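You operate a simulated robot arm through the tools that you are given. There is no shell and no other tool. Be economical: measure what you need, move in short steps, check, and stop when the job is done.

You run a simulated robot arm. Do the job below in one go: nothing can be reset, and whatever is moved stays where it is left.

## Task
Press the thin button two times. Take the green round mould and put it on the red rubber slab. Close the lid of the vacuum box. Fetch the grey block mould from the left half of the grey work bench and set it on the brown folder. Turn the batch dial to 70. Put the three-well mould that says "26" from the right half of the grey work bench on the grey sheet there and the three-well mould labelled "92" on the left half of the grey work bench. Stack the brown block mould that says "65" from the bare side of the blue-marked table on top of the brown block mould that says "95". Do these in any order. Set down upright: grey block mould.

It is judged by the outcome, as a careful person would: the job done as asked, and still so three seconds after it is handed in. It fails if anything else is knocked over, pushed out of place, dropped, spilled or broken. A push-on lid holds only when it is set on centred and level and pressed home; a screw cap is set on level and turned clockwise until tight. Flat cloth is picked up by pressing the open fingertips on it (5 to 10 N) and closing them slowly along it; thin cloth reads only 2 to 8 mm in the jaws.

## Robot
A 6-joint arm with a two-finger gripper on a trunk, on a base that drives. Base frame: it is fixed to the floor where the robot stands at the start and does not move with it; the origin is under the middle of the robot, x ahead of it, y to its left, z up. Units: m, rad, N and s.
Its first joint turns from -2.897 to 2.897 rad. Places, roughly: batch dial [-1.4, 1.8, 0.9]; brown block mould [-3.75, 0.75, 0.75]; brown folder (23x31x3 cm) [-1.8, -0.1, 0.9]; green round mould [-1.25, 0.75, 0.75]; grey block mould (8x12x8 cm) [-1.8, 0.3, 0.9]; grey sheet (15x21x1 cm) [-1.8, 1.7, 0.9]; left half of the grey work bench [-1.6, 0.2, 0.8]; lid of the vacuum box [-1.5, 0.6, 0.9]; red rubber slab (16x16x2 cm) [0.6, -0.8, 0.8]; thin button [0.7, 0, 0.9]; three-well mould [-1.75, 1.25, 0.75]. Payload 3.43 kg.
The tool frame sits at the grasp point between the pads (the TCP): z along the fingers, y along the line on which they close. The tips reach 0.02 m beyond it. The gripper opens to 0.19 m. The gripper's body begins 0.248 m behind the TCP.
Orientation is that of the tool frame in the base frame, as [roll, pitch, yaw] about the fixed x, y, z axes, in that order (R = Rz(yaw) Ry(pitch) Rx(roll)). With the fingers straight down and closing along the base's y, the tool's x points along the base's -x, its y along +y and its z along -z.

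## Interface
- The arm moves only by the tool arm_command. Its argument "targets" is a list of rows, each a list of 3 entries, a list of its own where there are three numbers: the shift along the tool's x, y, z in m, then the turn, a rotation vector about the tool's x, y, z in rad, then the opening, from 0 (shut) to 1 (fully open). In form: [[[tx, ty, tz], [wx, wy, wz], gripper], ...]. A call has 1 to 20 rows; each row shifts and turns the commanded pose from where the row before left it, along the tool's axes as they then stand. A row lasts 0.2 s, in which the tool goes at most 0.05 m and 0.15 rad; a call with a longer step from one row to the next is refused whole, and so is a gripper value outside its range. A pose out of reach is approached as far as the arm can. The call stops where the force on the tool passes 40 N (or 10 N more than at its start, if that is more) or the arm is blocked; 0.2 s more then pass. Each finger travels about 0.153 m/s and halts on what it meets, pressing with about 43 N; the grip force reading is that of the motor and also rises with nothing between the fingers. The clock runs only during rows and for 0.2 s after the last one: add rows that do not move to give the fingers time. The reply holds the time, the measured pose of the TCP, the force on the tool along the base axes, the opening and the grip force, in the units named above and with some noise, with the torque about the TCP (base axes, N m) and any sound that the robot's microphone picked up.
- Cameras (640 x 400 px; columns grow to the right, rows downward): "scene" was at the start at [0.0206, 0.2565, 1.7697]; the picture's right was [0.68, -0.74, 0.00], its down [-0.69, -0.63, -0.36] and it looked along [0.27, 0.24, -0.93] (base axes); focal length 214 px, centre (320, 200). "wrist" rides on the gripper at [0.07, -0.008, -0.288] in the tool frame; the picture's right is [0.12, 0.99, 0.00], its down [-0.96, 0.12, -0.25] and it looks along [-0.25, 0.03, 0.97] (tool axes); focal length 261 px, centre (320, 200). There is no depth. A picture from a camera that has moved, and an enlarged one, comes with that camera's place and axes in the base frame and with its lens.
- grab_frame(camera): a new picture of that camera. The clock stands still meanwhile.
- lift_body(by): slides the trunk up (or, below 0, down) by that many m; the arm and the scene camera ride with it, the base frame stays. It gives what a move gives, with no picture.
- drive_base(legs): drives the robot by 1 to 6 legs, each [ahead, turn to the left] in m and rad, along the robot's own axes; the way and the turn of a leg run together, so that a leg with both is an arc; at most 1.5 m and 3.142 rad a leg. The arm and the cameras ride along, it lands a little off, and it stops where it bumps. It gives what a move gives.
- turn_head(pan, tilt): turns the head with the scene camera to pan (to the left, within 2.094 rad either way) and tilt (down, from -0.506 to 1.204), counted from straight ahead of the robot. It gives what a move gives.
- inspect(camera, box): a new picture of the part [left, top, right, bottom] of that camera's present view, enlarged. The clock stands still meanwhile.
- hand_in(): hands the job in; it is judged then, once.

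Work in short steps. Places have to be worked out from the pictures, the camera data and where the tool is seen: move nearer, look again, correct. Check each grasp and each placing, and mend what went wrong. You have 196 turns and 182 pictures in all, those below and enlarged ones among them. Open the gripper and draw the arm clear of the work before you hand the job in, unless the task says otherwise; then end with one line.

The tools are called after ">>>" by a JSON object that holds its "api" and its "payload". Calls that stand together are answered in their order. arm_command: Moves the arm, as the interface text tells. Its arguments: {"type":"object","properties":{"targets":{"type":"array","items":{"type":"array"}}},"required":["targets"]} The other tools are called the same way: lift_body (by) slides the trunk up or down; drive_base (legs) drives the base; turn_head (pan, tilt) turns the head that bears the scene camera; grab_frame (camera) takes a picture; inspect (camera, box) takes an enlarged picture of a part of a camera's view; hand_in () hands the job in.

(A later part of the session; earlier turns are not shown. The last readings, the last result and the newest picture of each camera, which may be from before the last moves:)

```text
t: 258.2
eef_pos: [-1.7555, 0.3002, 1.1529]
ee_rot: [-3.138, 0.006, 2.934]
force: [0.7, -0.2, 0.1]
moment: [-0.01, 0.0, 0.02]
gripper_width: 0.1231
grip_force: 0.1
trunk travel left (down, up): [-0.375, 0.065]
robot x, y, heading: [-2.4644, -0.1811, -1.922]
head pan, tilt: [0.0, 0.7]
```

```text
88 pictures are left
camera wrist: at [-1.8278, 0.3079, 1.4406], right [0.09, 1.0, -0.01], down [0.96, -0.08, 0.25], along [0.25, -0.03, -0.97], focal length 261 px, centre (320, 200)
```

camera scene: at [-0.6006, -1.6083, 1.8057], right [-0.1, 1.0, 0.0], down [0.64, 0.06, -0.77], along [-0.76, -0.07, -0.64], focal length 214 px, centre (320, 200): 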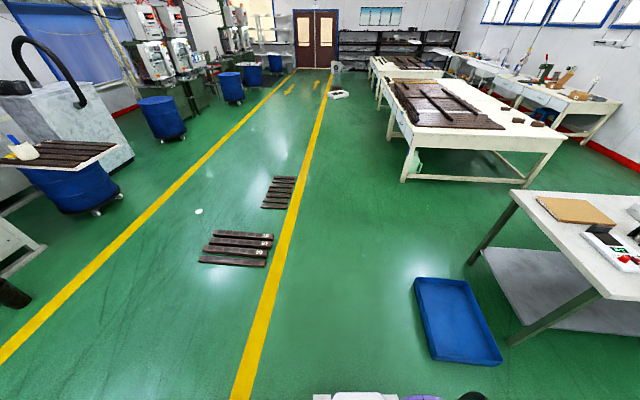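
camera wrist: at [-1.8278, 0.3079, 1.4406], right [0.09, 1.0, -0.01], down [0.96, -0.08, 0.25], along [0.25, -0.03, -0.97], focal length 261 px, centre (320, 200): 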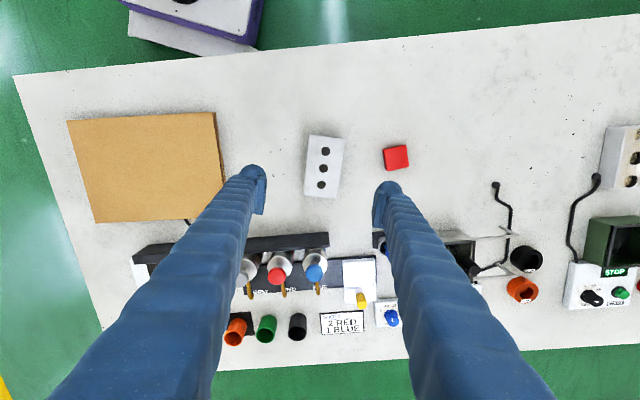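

Aligned over the mould. I descend and grip it.

>>> {"api": "arm_command", "payload": {"targets": [[[0, 0.005, 0.045], [0, 0, 0], 0.65], [[0, 0, 0.045], [0, 0, 0], 0.65], [[0, 0, 0.045], [0, 0, 0], 0.65], [[0, 0, 0.045], [0, 0, 0], 0.65], [[0, 0, 0.045], [0, 0, 0], 0.65], [[0, 0, 0.04], [0, 0, 0], 0.65], [[0, 0, 0], [0, 0, 0], 0.65]]}}

>>> {"api": "arm_command", "payload": {"targets": [[[0, 0, 0], [0, 0, 0], 0.5], [[0, 0, 0], [0, 0, 0], 0.4], [[0, 0, 0], [0, 0, 0], 0.3], [[0, 0, 0], [0, 0, 0], 0.3]]}}

>>> {"api": "grab_frame", "payload": {"camera": "wrist"}}

```text
t: 259.9
eef_pos: [-1.7521, 0.3037, 0.887]
ee_rot: [-3.139, 0.007, 2.935]
force: [0.6, -0.8, -0.5]
moment: [0.0, 0.02, 0.01]
gripper_width: 0.1232
grip_force: 0.0
trunk travel left (down, up): [-0.375, 0.065]
robot x, y, heading: [-2.4681, -0.1795, -1.926]
head pan, tilt: [0.0, 0.7]
```

```text
t: 260.9
eef_pos: [-1.7522, 0.3051, 0.8868]
ee_rot: [-3.138, 0.006, 2.933]
force: [1.9, 2.0, 0.1]
moment: [0.06, -0.04, -0.11]
gripper_width: 0.0712
grip_force: 42.7
trunk travel left (down, up): [-0.375, 0.065]
robot x, y, heading: [-2.4666, -0.1839, -1.931]
head pan, tilt: [0.0, 0.7]
```

```text
87 pictures are left
camera wrist: at [-1.8241, 0.3122, 1.1746], right [0.09, 1.0, -0.01], down [0.96, -0.08, 0.25], along [0.25, -0.03, -0.97], focal length 261 px, centre (320, 200)
```

wrist: 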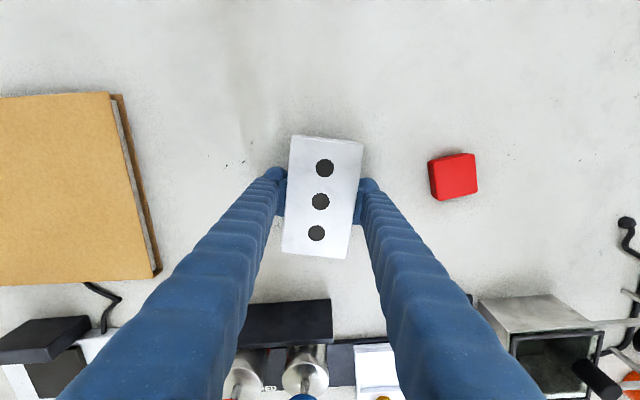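

Gripped (71 mm). I lift 20 cm and turn the base right by 0.25 so that the folder lies mid-sector.

>>> {"api": "arm_command", "payload": {"targets": [[[0, 0, -0.03], [0, 0, 0], 0.3], [[0, 0, -0.045], [0, 0, 0], 0.3], [[0, 0, -0.045], [0, 0, 0], 0.3], [[0, 0, -0.045], [0, 0, 0], 0.3], [[0, 0, -0.035], [0, 0, 0], 0.3], [[0, 0, 0], [0, 0, 0], 0.3]]}}

>>> {"api": "drive_base", "payload": {"legs": [[0, -0.27]]}}

>>> {"api": "grab_frame", "payload": {"camera": "wrist"}}

```text
t: 262.2
eef_pos: [-1.7533, 0.3068, 1.0867]
ee_rot: [-3.137, 0.006, 2.933]
force: [0.1, 1.4, -11.0]
moment: [-0.02, -0.03, -0.01]
gripper_width: 0.0712
grip_force: 42.5
trunk travel left (down, up): [-0.375, 0.065]
robot x, y, heading: [-2.4656, -0.1843, -1.93]
head pan, tilt: [0.0, 0.7]
```

```text
t: 263.9
eef_pos: [-1.6505, 0.0993, 1.0868]
ee_rot: [-3.135, 0.006, 2.663]
force: [-0.2, 0.3, -10.2]
moment: [-0.09, -0.08, -0.01]
gripper_width: 0.0712
grip_force: 43.1
trunk travel left (down, up): [-0.375, 0.065]
robot x, y, heading: [-2.4813, -0.1714, -2.206]
head pan, tilt: [0.0, 0.7]
```

```text
86 pictures are left
camera wrist: at [-1.7178, 0.1252, 1.3747], right [0.35, 0.94, -0.01], down [0.91, -0.34, 0.25], along [0.24, -0.09, -0.97], focal length 261 px, centre (320, 200)
```

wrist: 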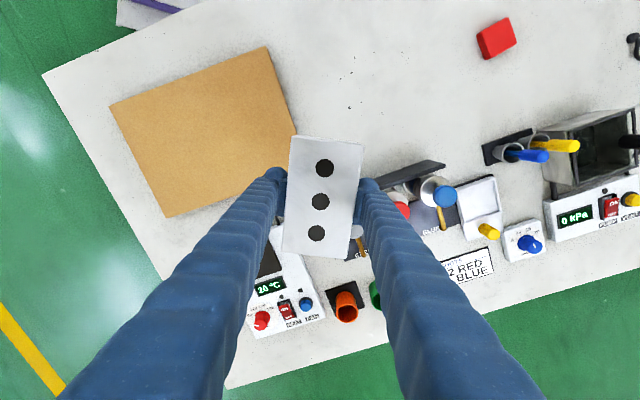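

Folder centre ≈ (-1.796, -0.064). I carry the mould over it, aligning with the folder.

>>> {"api": "arm_command", "payload": {"targets": [[[0.0107, -0.0425, 0], [0, 0, 0], 0.3], [[0.0107, -0.0425, 0], [0, 0, 0], 0.3], [[0.0107, -0.0425, 0], [0, 0, 0], 0.3], [[0.0107, -0.0425, 0], [0, 0, 0], 0.3], [[0.0107, -0.0425, 0], [0, 0, 0], 0.3], [[0, 0, 0], [0, 0, -0.135], 0.3], [[0, 0, 0.04], [0, 0, -0.135], 0.3], [[0, 0, 0.04], [0, 0, 0], 0.3], [[0, 0, 0], [0, 0, 0], 0.3]]}}

>>> {"api": "grab_frame", "payload": {"camera": "wrist"}}

```text
t: 265.9
eef_pos: [-1.7956, -0.0672, 1.0079]
ee_rot: [-3.137, 0.009, 2.933]
force: [-0.3, -0.8, -9.8]
moment: [-0.01, -0.08, 0.0]
gripper_width: 0.071
grip_force: 42.4
trunk travel left (down, up): [-0.375, 0.065]
robot x, y, heading: [-2.476, -0.1682, -2.202]
head pan, tilt: [0.0, 0.7]
```

```text
85 pictures are left
camera wrist: at [-1.8674, -0.06, 1.2958], right [0.09, 1.0, -0.01], down [0.96, -0.08, 0.25], along [0.25, -0.03, -0.97], focal length 261 px, centre (320, 200)
```

wrist: 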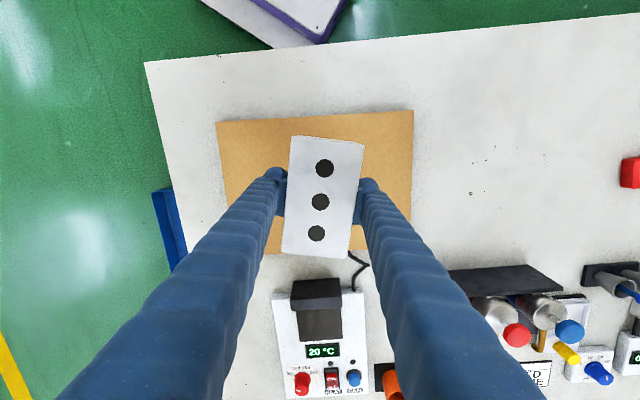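

Centred over the folder. I lower to just above it and feel for contact.

>>> {"api": "arm_command", "payload": {"targets": [[[0, 0, 0.04], [0, 0, 0], 0.3], [[0, 0, 0.03], [0, 0, 0], 0.3], [[0, 0, 0.01], [0, 0, 0], 0.3], [[0, 0, 0], [0, 0, 0], 0.3]]}}

>>> {"api": "arm_command", "payload": {"targets": [[[0, 0, 0.004], [0, 0, 0], 0.3], [[0, 0, 0.003], [0, 0, 0], 0.3], [[0, 0, 0.003], [0, 0, 0], 0.3], [[0, 0, 0], [0, 0, 0], 0.3]]}}

```text
t: 266.9
eef_pos: [-1.7939, -0.0671, 0.9274]
ee_rot: [-3.137, 0.006, 2.933]
force: [-0.2, -0.4, -10.1]
moment: [-0.01, -0.08, -0.01]
gripper_width: 0.0713
grip_force: 43.1
trunk travel left (down, up): [-0.375, 0.065]
robot x, y, heading: [-2.4793, -0.1705, -2.205]
head pan, tilt: [0.0, 0.7]
```

```text
t: 267.9
eef_pos: [-1.795, -0.0676, 0.9185]
ee_rot: [-3.137, 0.006, 2.932]
force: [-0.5, 0.2, -9.1]
moment: [0.0, -0.08, -0.01]
gripper_width: 0.0717
grip_force: 42.9
trunk travel left (down, up): [-0.375, 0.065]
robot x, y, heading: [-2.4784, -0.172, -2.204]
head pan, tilt: [0.0, 0.7]
```

>>> {"api": "arm_command", "payload": {"targets": [[[0, 0, 0.003], [0, 0, 0], 0.3], [[0, 0, 0.003], [0, 0, 0], 0.3], [[0, 0, 0.002], [0, 0, 0], 0.3], [[0, 0, 0], [0, 0, 0], 0.3]]}}

```text
t: 268.9
eef_pos: [-1.7951, -0.068, 0.9104]
ee_rot: [-3.136, 0.005, 2.934]
force: [-0.4, -0.6, -10.2]
moment: [-0.01, -0.06, 0.01]
gripper_width: 0.0712
grip_force: 43.7
trunk travel left (down, up): [-0.375, 0.065]
robot x, y, heading: [-2.4768, -0.1711, -2.203]
head pan, tilt: [0.0, 0.7]
```

>>> {"api": "arm_command", "payload": {"targets": [[[0, 0, 0.003], [0, 0, 0], 0.3], [[0, 0, 0.003], [0, 0, 0], 0.3], [[0, 0, 0.002], [0, 0, 0], 0.3], [[0, 0, 0], [0, 0, 0], 0.3]]}}

```text
t: 269.9
eef_pos: [-1.7947, -0.0679, 0.9053]
ee_rot: [-3.138, 0.012, 2.932]
force: [2.2, 1.9, 34.4]
moment: [-0.05, -0.03, -0.01]
gripper_width: 0.0718
grip_force: 42.8
trunk travel left (down, up): [-0.375, 0.065]
robot x, y, heading: [-2.4758, -0.171, -2.204]
head pan, tilt: [0.0, 0.7]
```

Contact (34 N). I ease up 3 mm, release and rise.

>>> {"api": "arm_command", "payload": {"targets": [[[0, 0, -0.003], [0, 0, 0], 0.3], [[0, 0, 0], [0, 0, 0], 0.45], [[0, 0, 0], [0, 0, 0], 0.6], [[0, 0, 0], [0, 0, 0], 0.6], [[0, 0, -0.03], [0, 0, 0], 0.6], [[0, 0, -0.045], [0, 0, 0], 0.6], [[0, 0, -0.045], [0, 0, 0], 0.6], [[0, 0, -0.045], [0, 0, 0], 0.6], [[0, 0, -0.045], [0, 0, 0], 0.6], [[0, 0, -0.045], [0, 0, 0], 0.6], [[0, 0, 0], [0, 0, 0], 0.6]]}}

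>>> {"api": "grab_frame", "payload": {"camera": "wrist"}}

```text
t: 272.3
eef_pos: [-1.7964, -0.0643, 1.1607]
ee_rot: [-3.133, 0.005, 2.935]
force: [0.7, 0.0, -0.2]
moment: [-0.06, 0.02, -0.02]
gripper_width: 0.1139
grip_force: 0.1
trunk travel left (down, up): [-0.375, 0.065]
robot x, y, heading: [-2.4828, -0.1717, -2.204]
head pan, tilt: [0.0, 0.7]
```

```text
84 pictures are left
camera wrist: at [-1.8683, -0.0569, 1.4479], right [0.09, 1.0, -0.01], down [0.96, -0.08, 0.25], along [0.25, -0.03, -0.97], focal length 261 px, centre (320, 200)
```

wrist: 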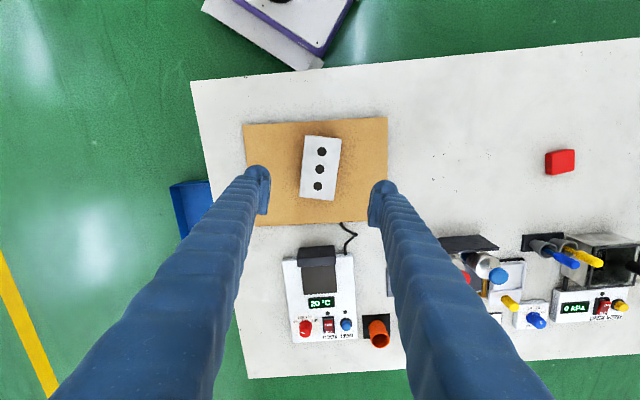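

The grey mould stands upright on the folder. Now to the three-well moulds: turn, reverse 1.05 m up the aisle, and look at the labels from this side.

>>> {"api": "drive_base", "payload": {"legs": [[0, 0.3], [0, 0.28]]}}

>>> {"api": "drive_base", "payload": {"legs": [[-1.05, 0]]}}

>>> {"api": "drive_base", "payload": {"legs": [[0, -0.3]]}}

>>> {"api": "turn_head", "payload": {"pan": 1.9, "tilt": 0.8}}

>>> {"api": "grab_frame", "payload": {"camera": "scene"}}

>>> {"api": "grab_frame", "payload": {"camera": "wrist"}}

```text
t: 275.4
eef_pos: [-1.9684, 0.2972, 1.1606]
ee_rot: [-3.134, 0.004, -2.767]
force: [0.7, -0.7, 0.3]
moment: [-0.05, -0.01, 0.03]
gripper_width: 0.1141
grip_force: 0.0
trunk travel left (down, up): [-0.375, 0.065]
robot x, y, heading: [-2.4444, -0.1679, -1.623]
head pan, tilt: [0.0, 0.7]
```

```text
t: 282.7
eef_pos: [-1.9062, 1.3373, 1.1613]
ee_rot: [-3.137, 0.006, -2.773]
force: [-0.1, -1.3, 0.2]
moment: [-0.06, 0.0, -0.01]
gripper_width: 0.114
grip_force: 0.0
trunk travel left (down, up): [-0.375, 0.065]
robot x, y, heading: [-2.3893, 0.8793, -1.628]
head pan, tilt: [0.0, 0.7]
```

```text
t: 284.4
eef_pos: [-1.7934, 1.1724, 1.1607]
ee_rot: [-3.135, 0.004, -3.074]
force: [0.4, -0.1, -0.7]
moment: [-0.06, 0.06, 0.0]
gripper_width: 0.1141
grip_force: 0.1
trunk travel left (down, up): [-0.375, 0.065]
robot x, y, heading: [-2.4094, 0.8752, -1.931]
head pan, tilt: [0.0, 0.7]
```

```text
t: 286.3
eef_pos: [-1.7934, 1.1739, 1.162]
ee_rot: [-3.135, 0.006, -3.071]
force: [0.0, 0.2, -0.4]
moment: [-0.01, -0.01, 0.0]
gripper_width: 0.1139
grip_force: 0.0
trunk travel left (down, up): [-0.375, 0.065]
robot x, y, heading: [-2.4086, 0.8769, -1.923]
head pan, tilt: [1.901, 0.799]
```

```text
83 pictures are left
camera scene: at [-2.121, 0.805, 1.8004], right [-0.23, -0.97, 0.0], down [-0.67, 0.16, -0.72], along [0.7, -0.16, -0.69], focal length 214 px, centre (320, 200)
```

scene: 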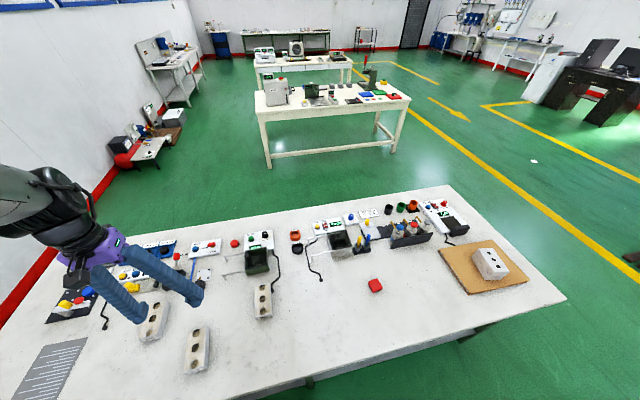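

```text
82 pictures are left
camera wrist: at [-1.8651, 1.1602, 1.4487], right [-0.19, 0.98, -0.01], down [0.95, 0.18, 0.25], along [0.25, 0.04, -0.97], focal length 261 px, centre (320, 200)
```

wrist: 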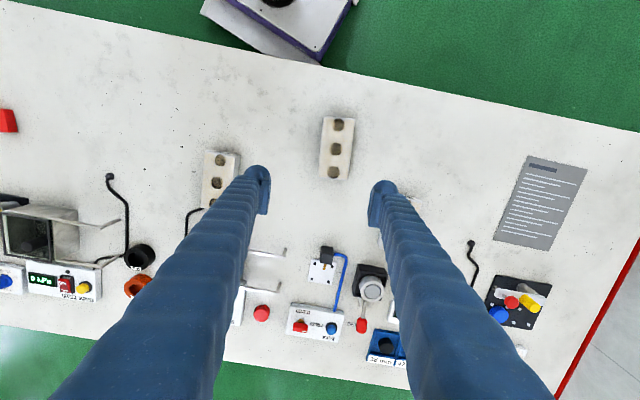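

Great view. I zoom in on the three moulds to read their labels.

>>> {"api": "inspect", "payload": {"camera": "scene", "box": [120, 270, 290, 390]}}

>>> {"api": "inspect", "payload": {"camera": "wrist", "box": [190, 90, 440, 220]}}

```text
3.33 times, centred on (205, 330) of scene
camera zoom: at [-2.121, 0.805, 1.8004], right [-0.23, -0.97, 0.0], down [-0.67, 0.16, -0.72], along [0.7, -0.16, -0.69], focal length 715 px, centre (703, -233)
```

zoom: 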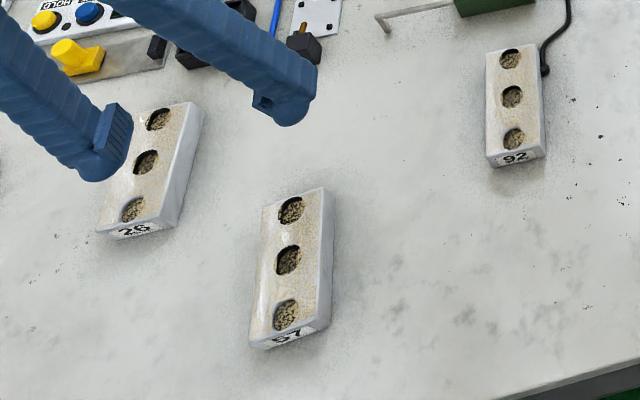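

```text
2.56 times, centred on (315, 155) of wrist
camera zoom: at [-1.8651, 1.1602, 1.4487], right [-0.19, 0.98, -0.01], down [0.95, 0.18, 0.25], along [0.25, 0.04, -0.97], focal length 667 px, centre (333, 315)
```

zoom: 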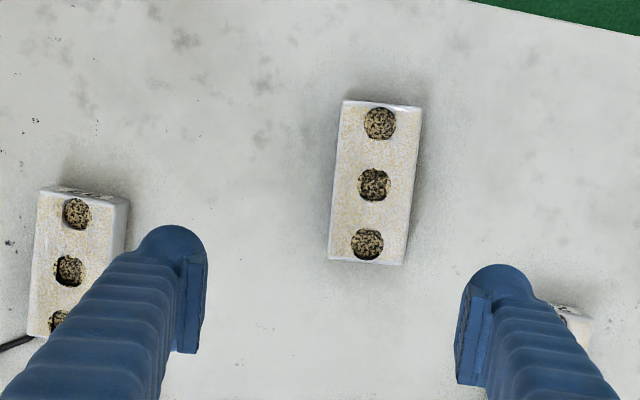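

Mould "92" is the one at (-1.71, 0.94), "57" must stay, "26" is at about (-1.695, 1.37). I move over "26" and look.

>>> {"api": "arm_command", "payload": {"targets": [[[-0.0216, 0.0366, 0.014], [0, 0, 0], 0.5], [[-0.0216, 0.0366, 0.014], [0, 0, 0], 0.5], [[-0.0216, 0.0366, 0.014], [0, 0, 0], 0.5], [[-0.0216, 0.0366, 0.014], [0, 0, 0], 0.5], [[-0.0216, 0.0366, 0.014], [0, 0, 0], 0.5], [[0, 0, 0.03], [0, 0, 0], 0.5], [[0, 0, 0], [0, 0, 0], 0.5]]}}

>>> {"api": "grab_frame", "payload": {"camera": "wrist"}}

```text
t: 287.9
eef_pos: [-1.6977, 1.3601, 1.0603]
ee_rot: [-3.135, 0.005, -3.072]
force: [-0.3, 0.3, -0.3]
moment: [-0.02, 0.0, 0.02]
gripper_width: 0.095
grip_force: 0.1
trunk travel left (down, up): [-0.375, 0.065]
robot x, y, heading: [-2.4056, 0.8751, -1.929]
head pan, tilt: [1.901, 0.799]
```

```text
79 pictures are left
camera wrist: at [-1.7688, 1.3485, 1.3485], right [-0.19, 0.98, -0.01], down [0.95, 0.18, 0.25], along [0.25, 0.04, -0.97], focal length 261 px, centre (320, 200)
```

wrist: 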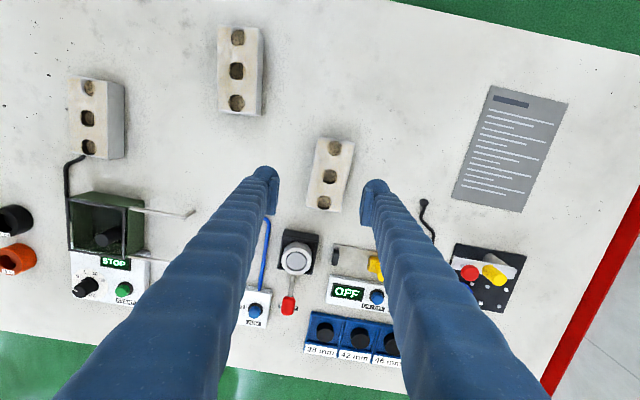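

Offset is 1.5 cm in y; I correct, align, and descend to grip "26".

>>> {"api": "arm_command", "payload": {"targets": [[[0.002, 0.0155, 0.03], [0, 0, 0.047], 0.5], [[0, 0, 0.045], [0, 0, 0], 0.5], [[0, 0, 0.04], [0, 0, 0], 0.5], [[0, 0, 0], [0, 0, 0], 0.5]]}}

>>> {"api": "grab_frame", "payload": {"camera": "wrist"}}

```text
t: 288.9
eef_pos: [-1.6994, 1.3759, 0.9458]
ee_rot: [-3.137, 0.006, -3.119]
force: [-0.2, -0.5, 0.7]
moment: [0.04, -0.02, 0.0]
gripper_width: 0.0952
grip_force: 0.0
trunk travel left (down, up): [-0.375, 0.065]
robot x, y, heading: [-2.4057, 0.8801, -1.93]
head pan, tilt: [1.901, 0.799]
```

```text
78 pictures are left
camera wrist: at [-1.7716, 1.3661, 1.2339], right [-0.14, 0.99, -0.01], down [0.96, 0.14, 0.25], along [0.25, 0.03, -0.97], focal length 261 px, centre (320, 200)
```

wrist: 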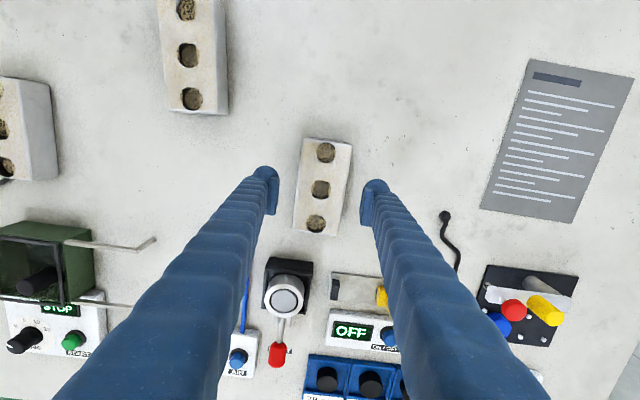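

Aligned. Descend and close.

>>> {"api": "arm_command", "payload": {"targets": [[[0, 0.001, 0.04], [0, 0, 0], 0.5], [[0, 0, 0.03], [0, 0, 0], 0.5], [[0, 0, 0], [0, 0, 0], 0.5], [[0, 0, 0], [0, 0, 0], 0.4], [[0, 0, 0], [0, 0, 0], 0.3], [[0, 0, 0], [0, 0, 0], 0.2], [[0, 0, 0], [0, 0, 0], 0.2]]}}

>>> {"api": "arm_command", "payload": {"targets": [[[0, 0, -0.03], [0, 0, 0], 0.2], [[0, 0, -0.045], [0, 0, 0], 0.2], [[0, 0, -0.045], [0, 0, 0], 0.2], [[0, 0, -0.045], [0, 0, 0], 0.2], [[0, 0, 0], [0, 0, 0], 0.2]]}}

>>> {"api": "grab_frame", "payload": {"camera": "wrist"}}

```text
t: 290.5
eef_pos: [-1.6979, 1.3762, 0.8759]
ee_rot: [-3.136, 0.008, -3.116]
force: [0.7, 1.1, 0.0]
moment: [0.2, 0.0, -0.14]
gripper_width: 0.0652
grip_force: 43.0
trunk travel left (down, up): [-0.375, 0.065]
robot x, y, heading: [-2.4032, 0.8779, -1.932]
head pan, tilt: [1.901, 0.799]
```

```text
t: 291.7
eef_pos: [-1.7007, 1.3786, 1.0409]
ee_rot: [-3.134, 0.006, -3.119]
force: [0.3, 0.7, -5.5]
moment: [-0.02, -0.02, 0.01]
gripper_width: 0.0655
grip_force: 43.2
trunk travel left (down, up): [-0.375, 0.065]
robot x, y, heading: [-2.4075, 0.8794, -1.93]
head pan, tilt: [1.901, 0.799]
```

```text
77 pictures are left
camera wrist: at [-1.7719, 1.3694, 1.3281], right [-0.14, 0.99, -0.01], down [0.96, 0.14, 0.25], along [0.25, 0.03, -0.97], focal length 261 px, centre (320, 200)
```

wrist: 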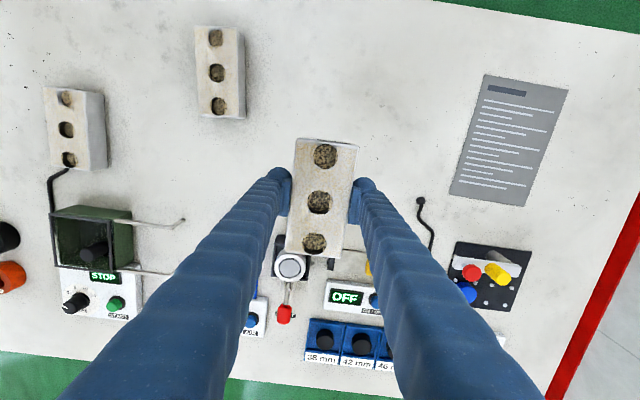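

Held firmly. Sheet centre ≈ (-1.803, 1.692). I turn to heading ≈ -1.6 and reverse 0.38 m to bring the sheet into reach.

>>> {"api": "turn_head", "payload": {"pan": 0, "tilt": 0.7}}

>>> {"api": "arm_command", "payload": {"targets": [[[0.03, -0.02, -0.02], [0, 0, 0], 0.2], [[0.03, -0.02, -0.02], [0, 0, 0], 0.2], [[0, 0, 0], [0, 0, 0], 0.2]]}}

>>> {"api": "drive_base", "payload": {"legs": [[0, 0.31]]}}

>>> {"api": "drive_base", "payload": {"legs": [[-0.38, 0]]}}

>>> {"api": "grab_frame", "payload": {"camera": "wrist"}}

```text
t: 293.6
eef_pos: [-1.6997, 1.3772, 1.041]
ee_rot: [-3.137, 0.005, -3.12]
force: [0.6, 0.6, -5.8]
moment: [-0.03, 0.03, 0.01]
gripper_width: 0.0653
grip_force: 42.3
trunk travel left (down, up): [-0.375, 0.065]
robot x, y, heading: [-2.4064, 0.8763, -1.932]
head pan, tilt: [0.0, 0.7]
```

```text
t: 294.4
eef_pos: [-1.7593, 1.3365, 1.0791]
ee_rot: [-3.134, 0.004, -3.12]
force: [0.4, 0.2, -5.5]
moment: [0.0, 0.09, 0.0]
gripper_width: 0.0652
grip_force: 42.7
trunk travel left (down, up): [-0.375, 0.065]
robot x, y, heading: [-2.4067, 0.8826, -1.933]
head pan, tilt: [0.0, 0.7]
```

```text
t: 296.2
eef_pos: [-1.933, 1.5159, 1.0793]
ee_rot: [-3.135, 0.006, -2.805]
force: [-0.3, 1.1, -5.5]
moment: [-0.05, -0.03, 0.0]
gripper_width: 0.0653
grip_force: 43.0
trunk travel left (down, up): [-0.375, 0.065]
robot x, y, heading: [-2.3846, 0.8758, -1.618]
head pan, tilt: [0.0, 0.7]
```

```text
t: 299.3
eef_pos: [-1.9178, 1.8962, 1.0796]
ee_rot: [-3.135, 0.005, -2.803]
force: [0.0, 1.1, -5.9]
moment: [-0.05, -0.01, 0.03]
gripper_width: 0.0654
grip_force: 43.3
trunk travel left (down, up): [-0.375, 0.065]
robot x, y, heading: [-2.3701, 1.2558, -1.614]
head pan, tilt: [0.0, 0.7]
```

```text
76 pictures are left
camera wrist: at [-1.9826, 1.8656, 1.3675], right [-0.44, 0.9, -0.01], down [0.87, 0.43, 0.25], along [0.23, 0.11, -0.97], focal length 261 px, centre (320, 200)
```

wrist: 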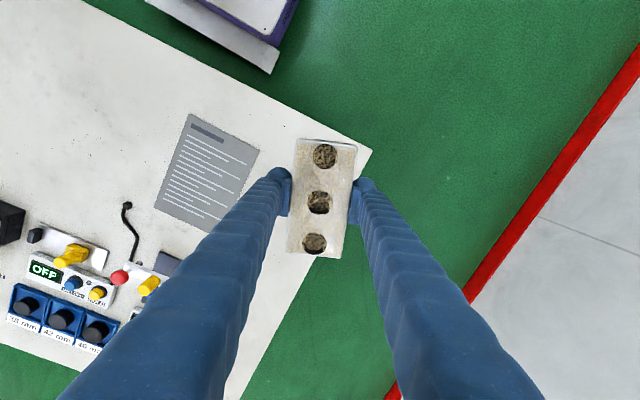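

Sheet centre ≈ (-1.807, 1.695). I move over it and align.

>>> {"api": "arm_command", "payload": {"targets": [[[-0.0077, -0.0451, 0], [0, 0, 0], 0.2], [[-0.0077, -0.0451, 0], [0, 0, 0], 0.2], [[-0.0077, -0.0451, 0], [0, 0, 0], 0.2], [[-0.0077, -0.0451, 0], [0, 0, 0], 0.2], [[-0.0077, -0.0451, 0], [0, 0, 0], 0.2], [[0, 0, 0.02], [0, 0, 0.113], 0.2], [[0, 0, 0.03], [0, 0, 0.113], 0.2], [[0, 0, 0.04], [0, 0, 0.113], 0.2], [[0, 0, 0.03], [0, 0, 0], 0.2], [[0, 0, 0], [0, 0, 0], 0.2]]}}

>>> {"api": "grab_frame", "payload": {"camera": "wrist"}}

```text
t: 301.5
eef_pos: [-1.804, 1.6953, 0.9606]
ee_rot: [-3.138, 0.006, -3.141]
force: [0.2, 0.2, -7.0]
moment: [0.0, 0.03, 0.02]
gripper_width: 0.0653
grip_force: 42.9
trunk travel left (down, up): [-0.375, 0.065]
robot x, y, heading: [-2.3705, 1.2571, -1.615]
head pan, tilt: [0.0, 0.7]
```

```text
75 pictures are left
camera wrist: at [-1.8771, 1.6872, 1.2495], right [-0.12, 0.99, 0.0], down [0.96, 0.12, 0.25], along [0.25, 0.03, -0.97], focal length 261 px, centre (320, 200)
```

wrist: 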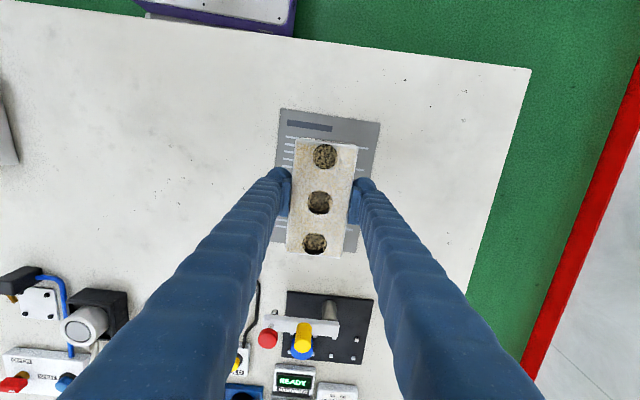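

Centred. Lower toward contact.

>>> {"api": "arm_command", "payload": {"targets": [[[0, 0, 0.04], [0, 0, 0], 0.2], [[0, 0, 0.026], [0, 0, 0], 0.2], [[0, 0, 0], [0, 0, 0], 0.2]]}}

>>> {"api": "arm_command", "payload": {"targets": [[[0, 0, 0.003], [0, 0, 0], 0.2], [[0, 0, 0.003], [0, 0, 0], 0.2], [[0, 0, 0.003], [0, 0, 0], 0.2], [[0, 0, 0], [0, 0, 0], 0.2]]}}

```text
t: 302.3
eef_pos: [-1.8048, 1.6958, 0.8965]
ee_rot: [-3.138, 0.006, -3.141]
force: [0.0, 0.7, -5.6]
moment: [0.0, 0.0, -0.01]
gripper_width: 0.0652
grip_force: 42.8
trunk travel left (down, up): [-0.375, 0.065]
robot x, y, heading: [-2.3683, 1.2566, -1.61]
head pan, tilt: [0.0, 0.7]
```

```text
t: 303.3
eef_pos: [-1.805, 1.6951, 0.8868]
ee_rot: [-3.138, 0.007, -3.141]
force: [-0.4, 0.7, -5.5]
moment: [-0.04, 0.01, -0.01]
gripper_width: 0.0651
grip_force: 43.1
trunk travel left (down, up): [-0.375, 0.065]
robot x, y, heading: [-2.3696, 1.2593, -1.617]
head pan, tilt: [0.0, 0.7]
```

>>> {"api": "arm_command", "payload": {"targets": [[[0, 0, 0.003], [0, 0, 0], 0.2], [[0, 0, 0.003], [0, 0, 0], 0.2], [[0, 0, 0.002], [0, 0, 0], 0.2], [[0, 0, 0], [0, 0, 0], 0.2]]}}

```text
t: 304.3
eef_pos: [-1.8035, 1.6947, 0.8793]
ee_rot: [-3.138, 0.007, -3.141]
force: [0.1, 0.2, -5.3]
moment: [0.0, 0.03, 0.01]
gripper_width: 0.0653
grip_force: 43.3
trunk travel left (down, up): [-0.375, 0.065]
robot x, y, heading: [-2.3661, 1.261, -1.613]
head pan, tilt: [0.0, 0.7]
```

>>> {"api": "arm_command", "payload": {"targets": [[[0, 0, 0.002], [0, 0, 0], 0.2], [[0, 0, 0.002], [0, 0, 0], 0.2], [[0, 0, 0.002], [0, 0, 0], 0.2], [[0, 0, 0], [0, 0, 0], 0.2]]}}

```text
t: 305.3
eef_pos: [-1.8035, 1.6945, 0.8765]
ee_rot: [-3.141, 0.013, 3.14]
force: [-0.7, 1.0, 40.2]
moment: [0.02, -0.04, -0.01]
gripper_width: 0.0655
grip_force: 42.8
trunk travel left (down, up): [-0.375, 0.065]
robot x, y, heading: [-2.3675, 1.2573, -1.618]
head pan, tilt: [0.0, 0.7]
```

Contact. Ease up 3 mm, release, rise, and check.

>>> {"api": "arm_command", "payload": {"targets": [[[0, 0, -0.003], [0, 0, 0], 0.2], [[0, 0, 0], [0, 0, 0], 0.38], [[0, 0, 0], [0, 0, 0], 0.5], [[0, 0, 0], [0, 0, 0], 0.5], [[0, 0, -0.03], [0, 0, 0], 0.5], [[0, 0, -0.045], [0, 0, 0], 0.5], [[0, 0, -0.045], [0, 0, 0], 0.5], [[0, 0, -0.045], [0, 0, 0], 0.5], [[0, 0, -0.045], [0, 0, 0], 0.5], [[0, 0, -0.045], [0, 0, 0], 0.5], [[0, 0, 0], [0, 0, 0], 0.5]]}}

>>> {"api": "grab_frame", "payload": {"camera": "wrist"}}

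```text
t: 307.7
eef_pos: [-1.8058, 1.6959, 1.1312]
ee_rot: [-3.14, 0.006, 3.141]
force: [-0.9, 0.4, -0.3]
moment: [-0.04, -0.01, 0.02]
gripper_width: 0.0949
grip_force: 0.1
trunk travel left (down, up): [-0.375, 0.065]
robot x, y, heading: [-2.3651, 1.2563, -1.62]
head pan, tilt: [0.0, 0.7]
```

```text
74 pictures are left
camera wrist: at [-1.8789, 1.6888, 1.4192], right [-0.12, 0.99, 0.0], down [0.96, 0.12, 0.25], along [0.25, 0.03, -0.97], focal length 261 px, centre (320, 200)
```

wrist: 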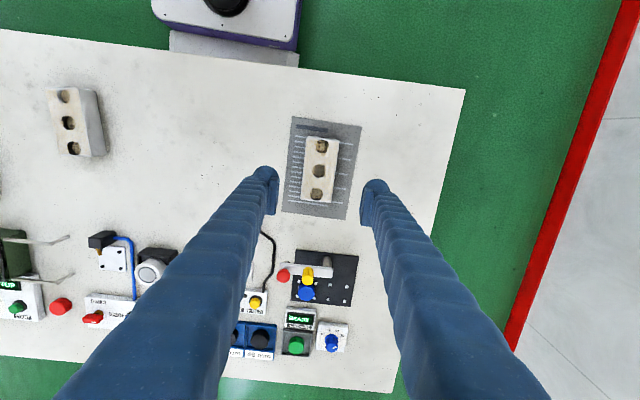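

"26" sits on the grey sheet. Next "92": drive forward 0.6 m and turn right 0.3.

>>> {"api": "drive_base", "payload": {"legs": [[0.6, 0]]}}

>>> {"api": "drive_base", "payload": {"legs": [[0, -0.3]]}}

>>> {"api": "grab_frame", "payload": {"camera": "wrist"}}

```text
t: 312.2
eef_pos: [-1.8323, 1.0955, 1.1318]
ee_rot: [-3.139, 0.008, 3.136]
force: [-0.4, 0.5, -0.5]
moment: [0.01, 0.0, 0.02]
gripper_width: 0.0951
grip_force: 0.0
trunk travel left (down, up): [-0.375, 0.065]
robot x, y, heading: [-2.3954, 0.6598, -1.622]
head pan, tilt: [0.0, 0.7]
```

```text
t: 313.9
eef_pos: [-1.7292, 0.9072, 1.1314]
ee_rot: [-3.138, 0.005, 2.837]
force: [0.5, 0.1, 0.6]
moment: [-0.06, 0.05, 0.01]
gripper_width: 0.095
grip_force: 0.0
trunk travel left (down, up): [-0.375, 0.065]
robot x, y, heading: [-2.4068, 0.661, -1.918]
head pan, tilt: [0.0, 0.7]
```

```text
73 pictures are left
camera wrist: at [-1.7997, 0.9216, 1.4191], right [0.19, 0.98, 0.0], down [0.95, -0.18, 0.25], along [0.25, -0.05, -0.97], focal length 261 px, centre (320, 200)
```

wrist: 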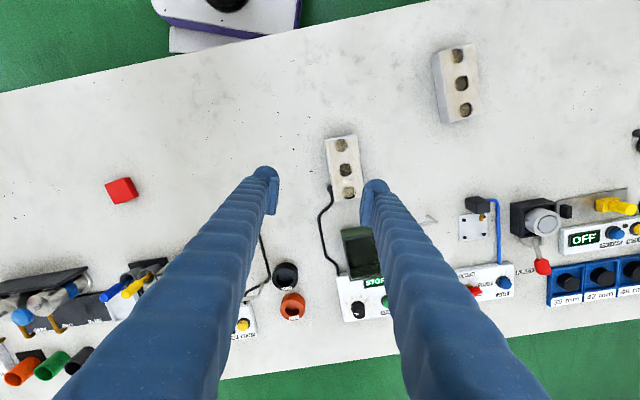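

"92" is 4.8 cm off in +y. I shift, align and lower, then check.

>>> {"api": "arm_command", "payload": {"targets": [[[0.0072, 0.0229, 0], [0, 0, 0], 0.5], [[0.0072, 0.0229, 0], [0, 0, 0], 0.5], [[0, 0, 0.03], [0, 0, -0.14], 0.5], [[0, 0, 0.04], [0, 0, -0.145], 0.5], [[0, 0, 0.045], [0, 0, 0], 0.5], [[0, 0, 0.045], [0, 0, 0], 0.5], [[0, 0, 0.02], [0, 0, 0], 0.5], [[0, 0, 0], [0, 0, 0], 0.5]]}}

>>> {"api": "grab_frame", "payload": {"camera": "wrist"}}

```text
t: 315.8
eef_pos: [-1.7278, 0.9539, 0.9522]
ee_rot: [-3.136, 0.007, 3.122]
force: [-0.4, -0.6, -0.3]
moment: [0.02, 0.0, -0.01]
gripper_width: 0.095
grip_force: 0.0
trunk travel left (down, up): [-0.375, 0.065]
robot x, y, heading: [-2.4123, 0.6616, -1.917]
head pan, tilt: [0.0, 0.7]
```

```text
72 pictures are left
camera wrist: at [-1.7998, 0.9475, 1.2405], right [-0.1, 1.0, -0.01], down [0.96, 0.1, 0.25], along [0.25, 0.02, -0.97], focal length 261 px, centre (320, 200)
```

wrist: 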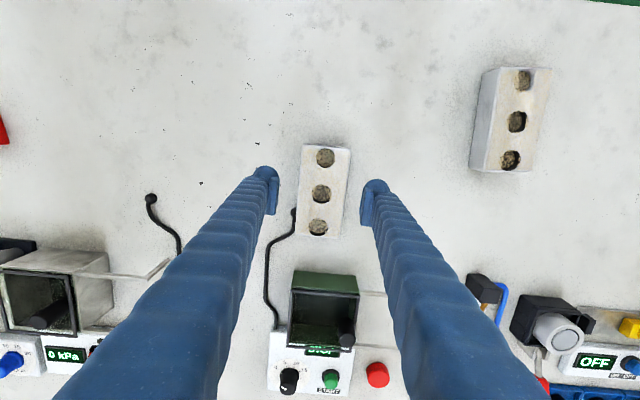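

Aligned; descend, grip, lift.

>>> {"api": "arm_command", "payload": {"targets": [[[0, 0.002, 0.04], [0, 0, 0], 0.5], [[0, 0, 0.036], [0, 0, 0], 0.5], [[0, 0, 0], [0, 0, 0], 0.5], [[0, 0, 0], [0, 0, 0], 0.4], [[0, 0, 0], [0, 0, 0], 0.3], [[0, 0, 0], [0, 0, 0], 0.2], [[0, 0, 0], [0, 0, 0], 0.2]]}}

>>> {"api": "arm_command", "payload": {"targets": [[[0, 0, -0.03], [0, 0, 0], 0.2], [[0, 0, -0.045], [0, 0, 0], 0.2], [[0, 0, -0.045], [0, 0, 0], 0.2], [[0, 0, -0.045], [0, 0, 0], 0.2], [[0.03, 0, -0.03], [0, 0, 0], 0.2], [[0, 0, 0], [0, 0, 0], 0.2]]}}

>>> {"api": "grab_frame", "payload": {"camera": "wrist"}}

```text
t: 317.4
eef_pos: [-1.7278, 0.9548, 0.8764]
ee_rot: [-3.136, 0.008, 3.121]
force: [0.5, 0.7, -0.1]
moment: [0.12, -0.27, 0.07]
gripper_width: 0.0651
grip_force: 43.0
trunk travel left (down, up): [-0.375, 0.065]
robot x, y, heading: [-2.4145, 0.6634, -1.919]
head pan, tilt: [0.0, 0.7]
```

```text
t: 318.8
eef_pos: [-1.7578, 0.9574, 1.0701]
ee_rot: [-3.135, 0.005, 3.121]
force: [0.2, -0.4, -6.1]
moment: [-0.07, 0.03, 0.01]
gripper_width: 0.0651
grip_force: 43.6
trunk travel left (down, up): [-0.375, 0.065]
robot x, y, heading: [-2.4106, 0.6613, -1.924]
head pan, tilt: [0.0, 0.7]
```

```text
71 pictures are left
camera wrist: at [-1.8308, 0.9512, 1.3574], right [-0.1, 1.0, -0.01], down [0.96, 0.1, 0.25], along [0.25, 0.02, -0.97], focal length 261 px, centre (320, 200)
```

wrist: 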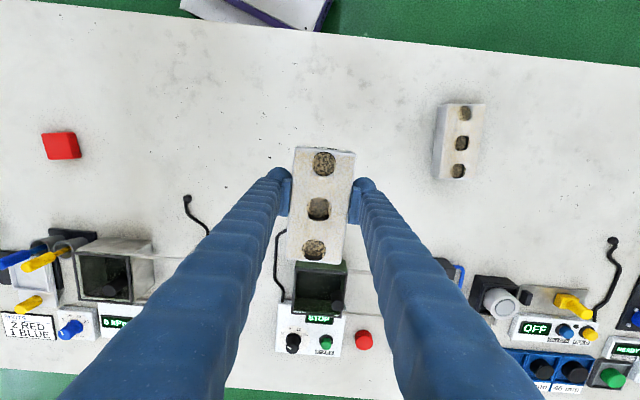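

"92" held. I drive 0.58 m ahead (diagonally away) so that a clear spot in the left half, (-1.85, 0.33), is within reach.

>>> {"api": "drive_base", "payload": {"legs": [[0.58, 0]]}}

>>> {"api": "grab_frame", "payload": {"camera": "wrist"}}

```text
t: 323.1
eef_pos: [-1.9584, 0.4046, 1.0706]
ee_rot: [-3.135, 0.007, 3.121]
force: [0.4, 0.0, -6.8]
moment: [0.04, 0.02, -0.02]
gripper_width: 0.0651
grip_force: 43.3
trunk travel left (down, up): [-0.375, 0.065]
robot x, y, heading: [-2.6077, 0.1075, -1.923]
head pan, tilt: [0.0, 0.7]
```

```text
70 pictures are left
camera wrist: at [-2.0305, 0.3986, 1.3579], right [-0.1, 1.0, -0.01], down [0.96, 0.1, 0.25], along [0.25, 0.02, -0.97], focal length 261 px, centre (320, 200)
```

wrist: 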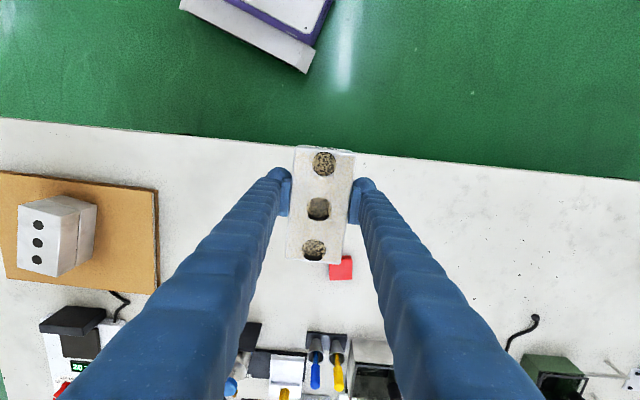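

Bench edge here is x≈-2.0; red block at (-1.765, 0.465). I go to (-1.83, 0.33) and lower.

>>> {"api": "arm_command", "payload": {"targets": [[[-0.0432, -0.024, 0], [0, 0, 0], 0.2], [[-0.0432, -0.024, 0], [0, 0, 0], 0.2], [[-0.0432, -0.024, 0], [0, 0, 0], 0.2], [[0, 0, 0.045], [0, 0, 0], 0.2], [[0, 0, 0.045], [0, 0, 0], 0.2], [[0, 0, 0.045], [0, 0, 0], 0.2], [[0, 0, 0.045], [0, 0, 0], 0.2], [[0, 0, 0], [0, 0, 0], 0.2]]}}

>>> {"api": "arm_command", "payload": {"targets": [[[0, 0, 0.005], [0, 0, 0], 0.2], [[0, 0, 0.004], [0, 0, 0], 0.2], [[0, 0, 0.003], [0, 0, 0], 0.2], [[0, 0, 0], [0, 0, 0], 0.2]]}}

```text
t: 324.9
eef_pos: [-1.8298, 0.3294, 0.8927]
ee_rot: [-3.135, 0.008, 3.121]
force: [-0.2, -0.3, -5.7]
moment: [-0.01, 0.07, -0.06]
gripper_width: 0.0653
grip_force: 43.0
trunk travel left (down, up): [-0.375, 0.065]
robot x, y, heading: [-2.6081, 0.1107, -1.919]
head pan, tilt: [0.0, 0.7]
```

```text
t: 325.9
eef_pos: [-1.8286, 0.329, 0.8808]
ee_rot: [-3.138, 0.005, 3.121]
force: [-0.2, 0.1, -5.6]
moment: [-0.01, 0.02, -0.03]
gripper_width: 0.0651
grip_force: 42.9
trunk travel left (down, up): [-0.375, 0.065]
robot x, y, heading: [-2.6088, 0.1131, -1.922]
head pan, tilt: [0.0, 0.7]
```

>>> {"api": "arm_command", "payload": {"targets": [[[0, 0, 0.002], [0, 0, 0], 0.2], [[0, 0, 0.002], [0, 0, 0], 0.2], [[0, 0, 0.002], [0, 0, 0], 0.2], [[0, 0, 0], [0, 0, 0], 0.2]]}}

```text
t: 326.9
eef_pos: [-1.8289, 0.3292, 0.8758]
ee_rot: [-3.136, 0.009, 3.12]
force: [-2.9, 0.4, 23.4]
moment: [0.48, 1.07, 0.01]
gripper_width: 0.065
grip_force: 43.2
trunk travel left (down, up): [-0.375, 0.065]
robot x, y, heading: [-2.6074, 0.1094, -1.922]
head pan, tilt: [0.0, 0.7]
```

Contact. Release and rise.

>>> {"api": "arm_command", "payload": {"targets": [[[0, 0, -0.001], [0, 0, 0], 0.2], [[0, 0, 0], [0, 0, 0], 0.38], [[0, 0, 0], [0, 0, 0], 0.5], [[0, 0, 0], [0, 0, 0], 0.5], [[0, 0, -0.03], [0, 0, 0], 0.5], [[0, 0, -0.045], [0, 0, 0], 0.5], [[0, 0, -0.045], [0, 0, 0], 0.5], [[0, 0, -0.045], [0, 0, 0], 0.5], [[0, 0, -0.045], [0, 0, 0], 0.5], [[0.03, 0, -0.035], [0, 0, 0], 0.5], [[0.045, 0, -0.02], [0, 0, 0], 0.5], [[0, 0, 0], [0, 0, 0], 0.5]]}}

>>> {"api": "grab_frame", "payload": {"camera": "wrist"}}

```text
t: 329.6
eef_pos: [-1.9048, 0.3301, 1.1384]
ee_rot: [-3.138, 0.005, 3.12]
force: [0.8, 0.5, 0.0]
moment: [-0.05, 0.04, -0.04]
gripper_width: 0.095
grip_force: 0.0
trunk travel left (down, up): [-0.375, 0.065]
robot x, y, heading: [-2.6147, 0.1147, -1.923]
head pan, tilt: [0.0, 0.7]
```

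```text
69 pictures are left
camera wrist: at [-1.9777, 0.3257, 1.4263], right [-0.1, 1.0, -0.01], down [0.96, 0.1, 0.25], along [0.25, 0.02, -0.97], focal length 261 px, centre (320, 200)
```

wrist: 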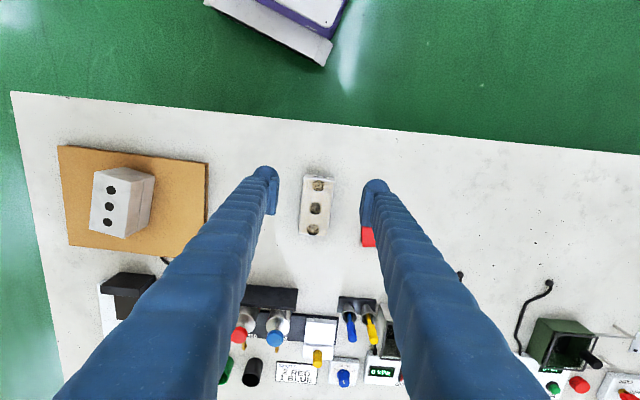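

"92" is set down in the left half. Now to the blue-marked table: turn left, reverse, and turn further so that table is rear-left.

>>> {"api": "arm_command", "payload": {"targets": [[[0, 0, -0.04], [0, 0, 0], 0.4], [[0, 0, -0.03], [0, 0, 0], 0.4]]}}

>>> {"api": "drive_base", "payload": {"legs": [[0, 0.3], [0, 0.37]]}}

>>> {"api": "drive_base", "payload": {"legs": [[-0.6, 0]]}}

>>> {"api": "drive_base", "payload": {"legs": [[0, 0.3], [0, 0.3], [0, 0.3]]}}

```text
t: 330.1
eef_pos: [-1.9075, 0.3327, 1.2108]
ee_rot: [-3.135, 0.004, 3.122]
force: [0.8, 1.1, 0.5]
moment: [0.04, -0.02, 0.01]
gripper_width: 0.0761
grip_force: 0.0
trunk travel left (down, up): [-0.375, 0.065]
robot x, y, heading: [-2.605, 0.1113, -1.922]
head pan, tilt: [0.0, 0.7]
```

```text
t: 333.5
eef_pos: [-2.1947, 0.7157, 1.2088]
ee_rot: [-3.137, 0.004, -2.495]
force: [-0.5, 0.0, 0.4]
moment: [-0.07, 0.01, 0.02]
gripper_width: 0.0761
grip_force: 0.1
trunk travel left (down, up): [-0.375, 0.065]
robot x, y, heading: [-2.579, 0.1166, -1.253]
head pan, tilt: [0.0, 0.7]
```

```text
t: 338.0
eef_pos: [-2.3846, 1.2867, 1.2105]
ee_rot: [-3.136, 0.006, -2.493]
force: [-0.5, 0.2, -0.7]
moment: [0.0, -0.03, 0.02]
gripper_width: 0.0759
grip_force: 0.0
trunk travel left (down, up): [-0.375, 0.065]
robot x, y, heading: [-2.7697, 0.6883, -1.25]
head pan, tilt: [0.0, 0.7]
```

```text
t: 342.5
eef_pos: [-3.0046, 1.362, 1.2107]
ee_rot: [-3.137, 0.007, -1.592]
force: [-0.2, -1.3, -0.1]
moment: [-0.01, -0.03, 0.01]
gripper_width: 0.076
grip_force: 0.0
trunk travel left (down, up): [-0.375, 0.065]
robot x, y, heading: [-2.7556, 0.7281, -0.35]
head pan, tilt: [0.0, 0.7]
```

>>> {"api": "drive_base", "payload": {"legs": [[0, 0.3], [0, 0.3], [0, 0.25]]}}

>>> {"api": "grab_frame", "payload": {"camera": "wrist"}}

>>> {"api": "turn_head", "payload": {"pan": 2.0, "tilt": 0.7}}

>>> {"api": "grab_frame", "payload": {"camera": "scene"}}

```text
t: 346.9
eef_pos: [-3.3931, 0.9626, 1.21]
ee_rot: [-3.137, 0.005, -0.74]
force: [-0.4, -0.6, -1.0]
moment: [0.02, -0.07, 0.01]
gripper_width: 0.0761
grip_force: 0.2
trunk travel left (down, up): [-0.375, 0.065]
robot x, y, heading: [-2.7704, 0.7604, 0.499]
head pan, tilt: [0.0, 0.7]
```

```text
68 pictures are left
camera wrist: at [-3.335, 0.9183, 1.4987], right [-0.58, -0.81, -0.01], down [-0.79, 0.56, 0.25], along [-0.2, 0.15, -0.97], focal length 261 px, centre (320, 200)
```

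wrist: 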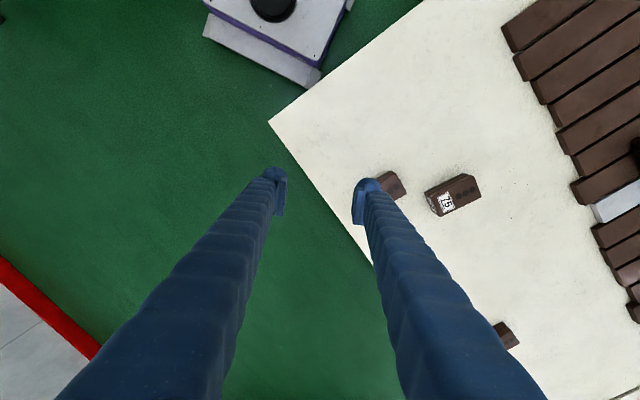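

```text
t: 348.8
eef_pos: [-3.3918, 0.9616, 1.2112]
ee_rot: [-3.137, 0.006, -0.741]
force: [0.5, -0.5, 0.9]
moment: [0.02, 0.03, -0.01]
gripper_width: 0.076
grip_force: 0.0
trunk travel left (down, up): [-0.375, 0.065]
robot x, y, heading: [-2.7739, 0.7624, 0.5]
head pan, tilt: [2.0, 0.7]
```

```text
67 pictures are left
camera scene: at [-2.8748, 1.0209, 1.8053], right [0.98, -0.2, 0.0], down [-0.13, -0.63, -0.76], along [0.15, 0.75, -0.65], focal length 214 px, centre (320, 200)
```

scene: 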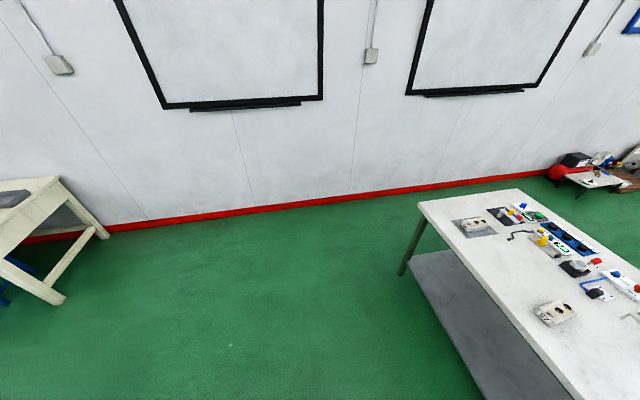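

The table is in view of the wrist camera: block "75" at (-3.65, 0.74), others at (-3.54, 0.855) and (-4.12, 0.8). I rotate the tool so the camera looks over the table without the fingers in the way.

>>> {"api": "arm_command", "payload": {"targets": [[[0, 0, 0], [0, 0, 0.1465], 0.4], [[0, 0, 0], [0, 0, 0.1465], 0.4], [[0, 0, 0], [0, 0, 0.1465], 0.4], [[0, 0, 0], [0, 0, 0.1465], 0.4], [[0, 0, 0], [0, 0, 0.1465], 0.4], [[0, 0, 0], [0, 0, 0.1465], 0.4], [[0, 0, 0], [0, 0, 0.1465], 0.4], [[0, 0, 0], [0, 0, 0.1465], 0.4], [[0, 0, 0], [0, 0, 0.1465], 0.4], [[0, 0, 0], [0, 0, 0.1465], 0.4], [[0, 0, 0], [0, 0, 0.1465], 0.4], [[0, 0, 0], [0, 0, 0.1465], 0.4], [[0, 0, 0], [0, 0, 0.1465], 0.4], [[0, 0, 0], [0, 0, 0.1465], 0.4], [[0, 0, 0], [0, 0, 0.1465], 0.4], [[0, 0, 0], [0, 0, 0.1465], 0.4], [[0, 0, 0], [0, 0, 0.1465], 0.4], [[0, 0, 0], [0, 0, 0], 0.4]]}}

>>> {"api": "grab_frame", "payload": {"camera": "wrist"}}

```text
t: 352.6
eef_pos: [-3.3914, 0.9625, 1.2124]
ee_rot: [3.134, -0.003, 3.049]
force: [-0.1, -0.6, 0.0]
moment: [0.02, 0.02, 0.01]
gripper_width: 0.0758
grip_force: 0.0
trunk travel left (down, up): [-0.375, 0.065]
robot x, y, heading: [-2.7729, 0.7642, 0.499]
head pan, tilt: [2.0, 0.7]
```

```text
66 pictures are left
camera wrist: at [-3.4627, 0.9578, 1.5003], right [-0.03, 1.0, 0.01], down [0.97, 0.03, 0.25], along [0.25, 0.01, -0.97], focal length 261 px, centre (320, 200)
```

wrist: 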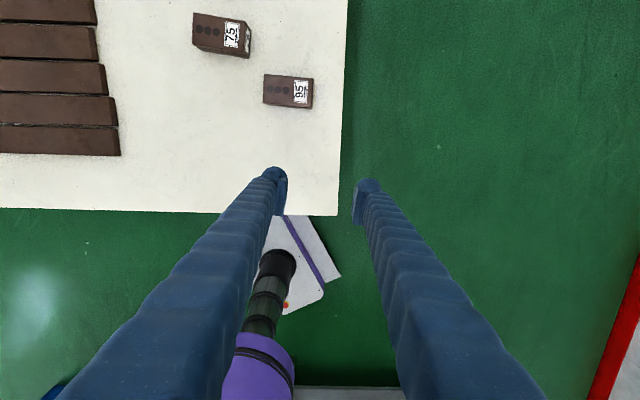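

Block at (-3.55, 0.88) is "95", the other near one "75". The third, farther one should be "65"; I move farther out to read it.

>>> {"api": "arm_command", "payload": {"targets": [[[0, 0, 0], [0, 0, -0.15], 0.4], [[0, 0, 0], [0, 0, -0.15], 0.4], [[0.0416, -0.0035, 0.015], [0, 0, 0], 0.4], [[0.0416, -0.0035, 0.015], [0, 0, 0], 0.4], [[0.0416, -0.0035, 0.015], [0, 0, 0], 0.4], [[0.0416, -0.0035, 0.015], [0, 0, 0], 0.4], [[0, 0, 0], [0, 0, 0], 0.4]]}}

>>> {"api": "grab_frame", "payload": {"camera": "wrist"}}

```text
t: 354.2
eef_pos: [-3.5526, 0.9146, 1.1527]
ee_rot: [3.135, -0.001, -2.93]
force: [0.3, 0.6, 0.2]
moment: [-0.02, 0.08, 0.0]
gripper_width: 0.0761
grip_force: 0.0
trunk travel left (down, up): [-0.375, 0.065]
robot x, y, heading: [-2.7755, 0.7598, 0.504]
head pan, tilt: [2.0, 0.7]
```

```text
65 pictures are left
camera wrist: at [-3.6194, 0.889, 1.4399], right [-0.32, 0.95, 0.01], down [0.92, 0.31, 0.25], along [0.23, 0.09, -0.97], focal length 261 px, centre (320, 200)
```

wrist: 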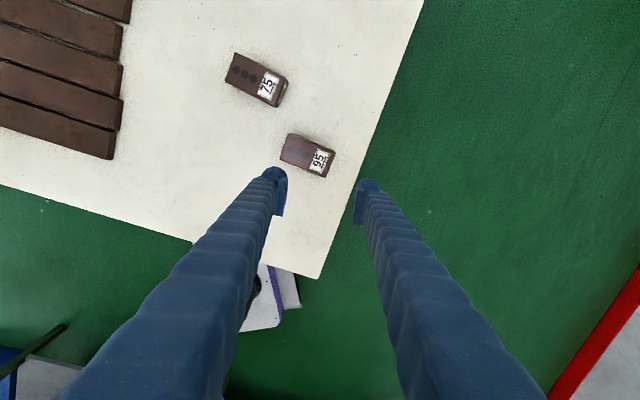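

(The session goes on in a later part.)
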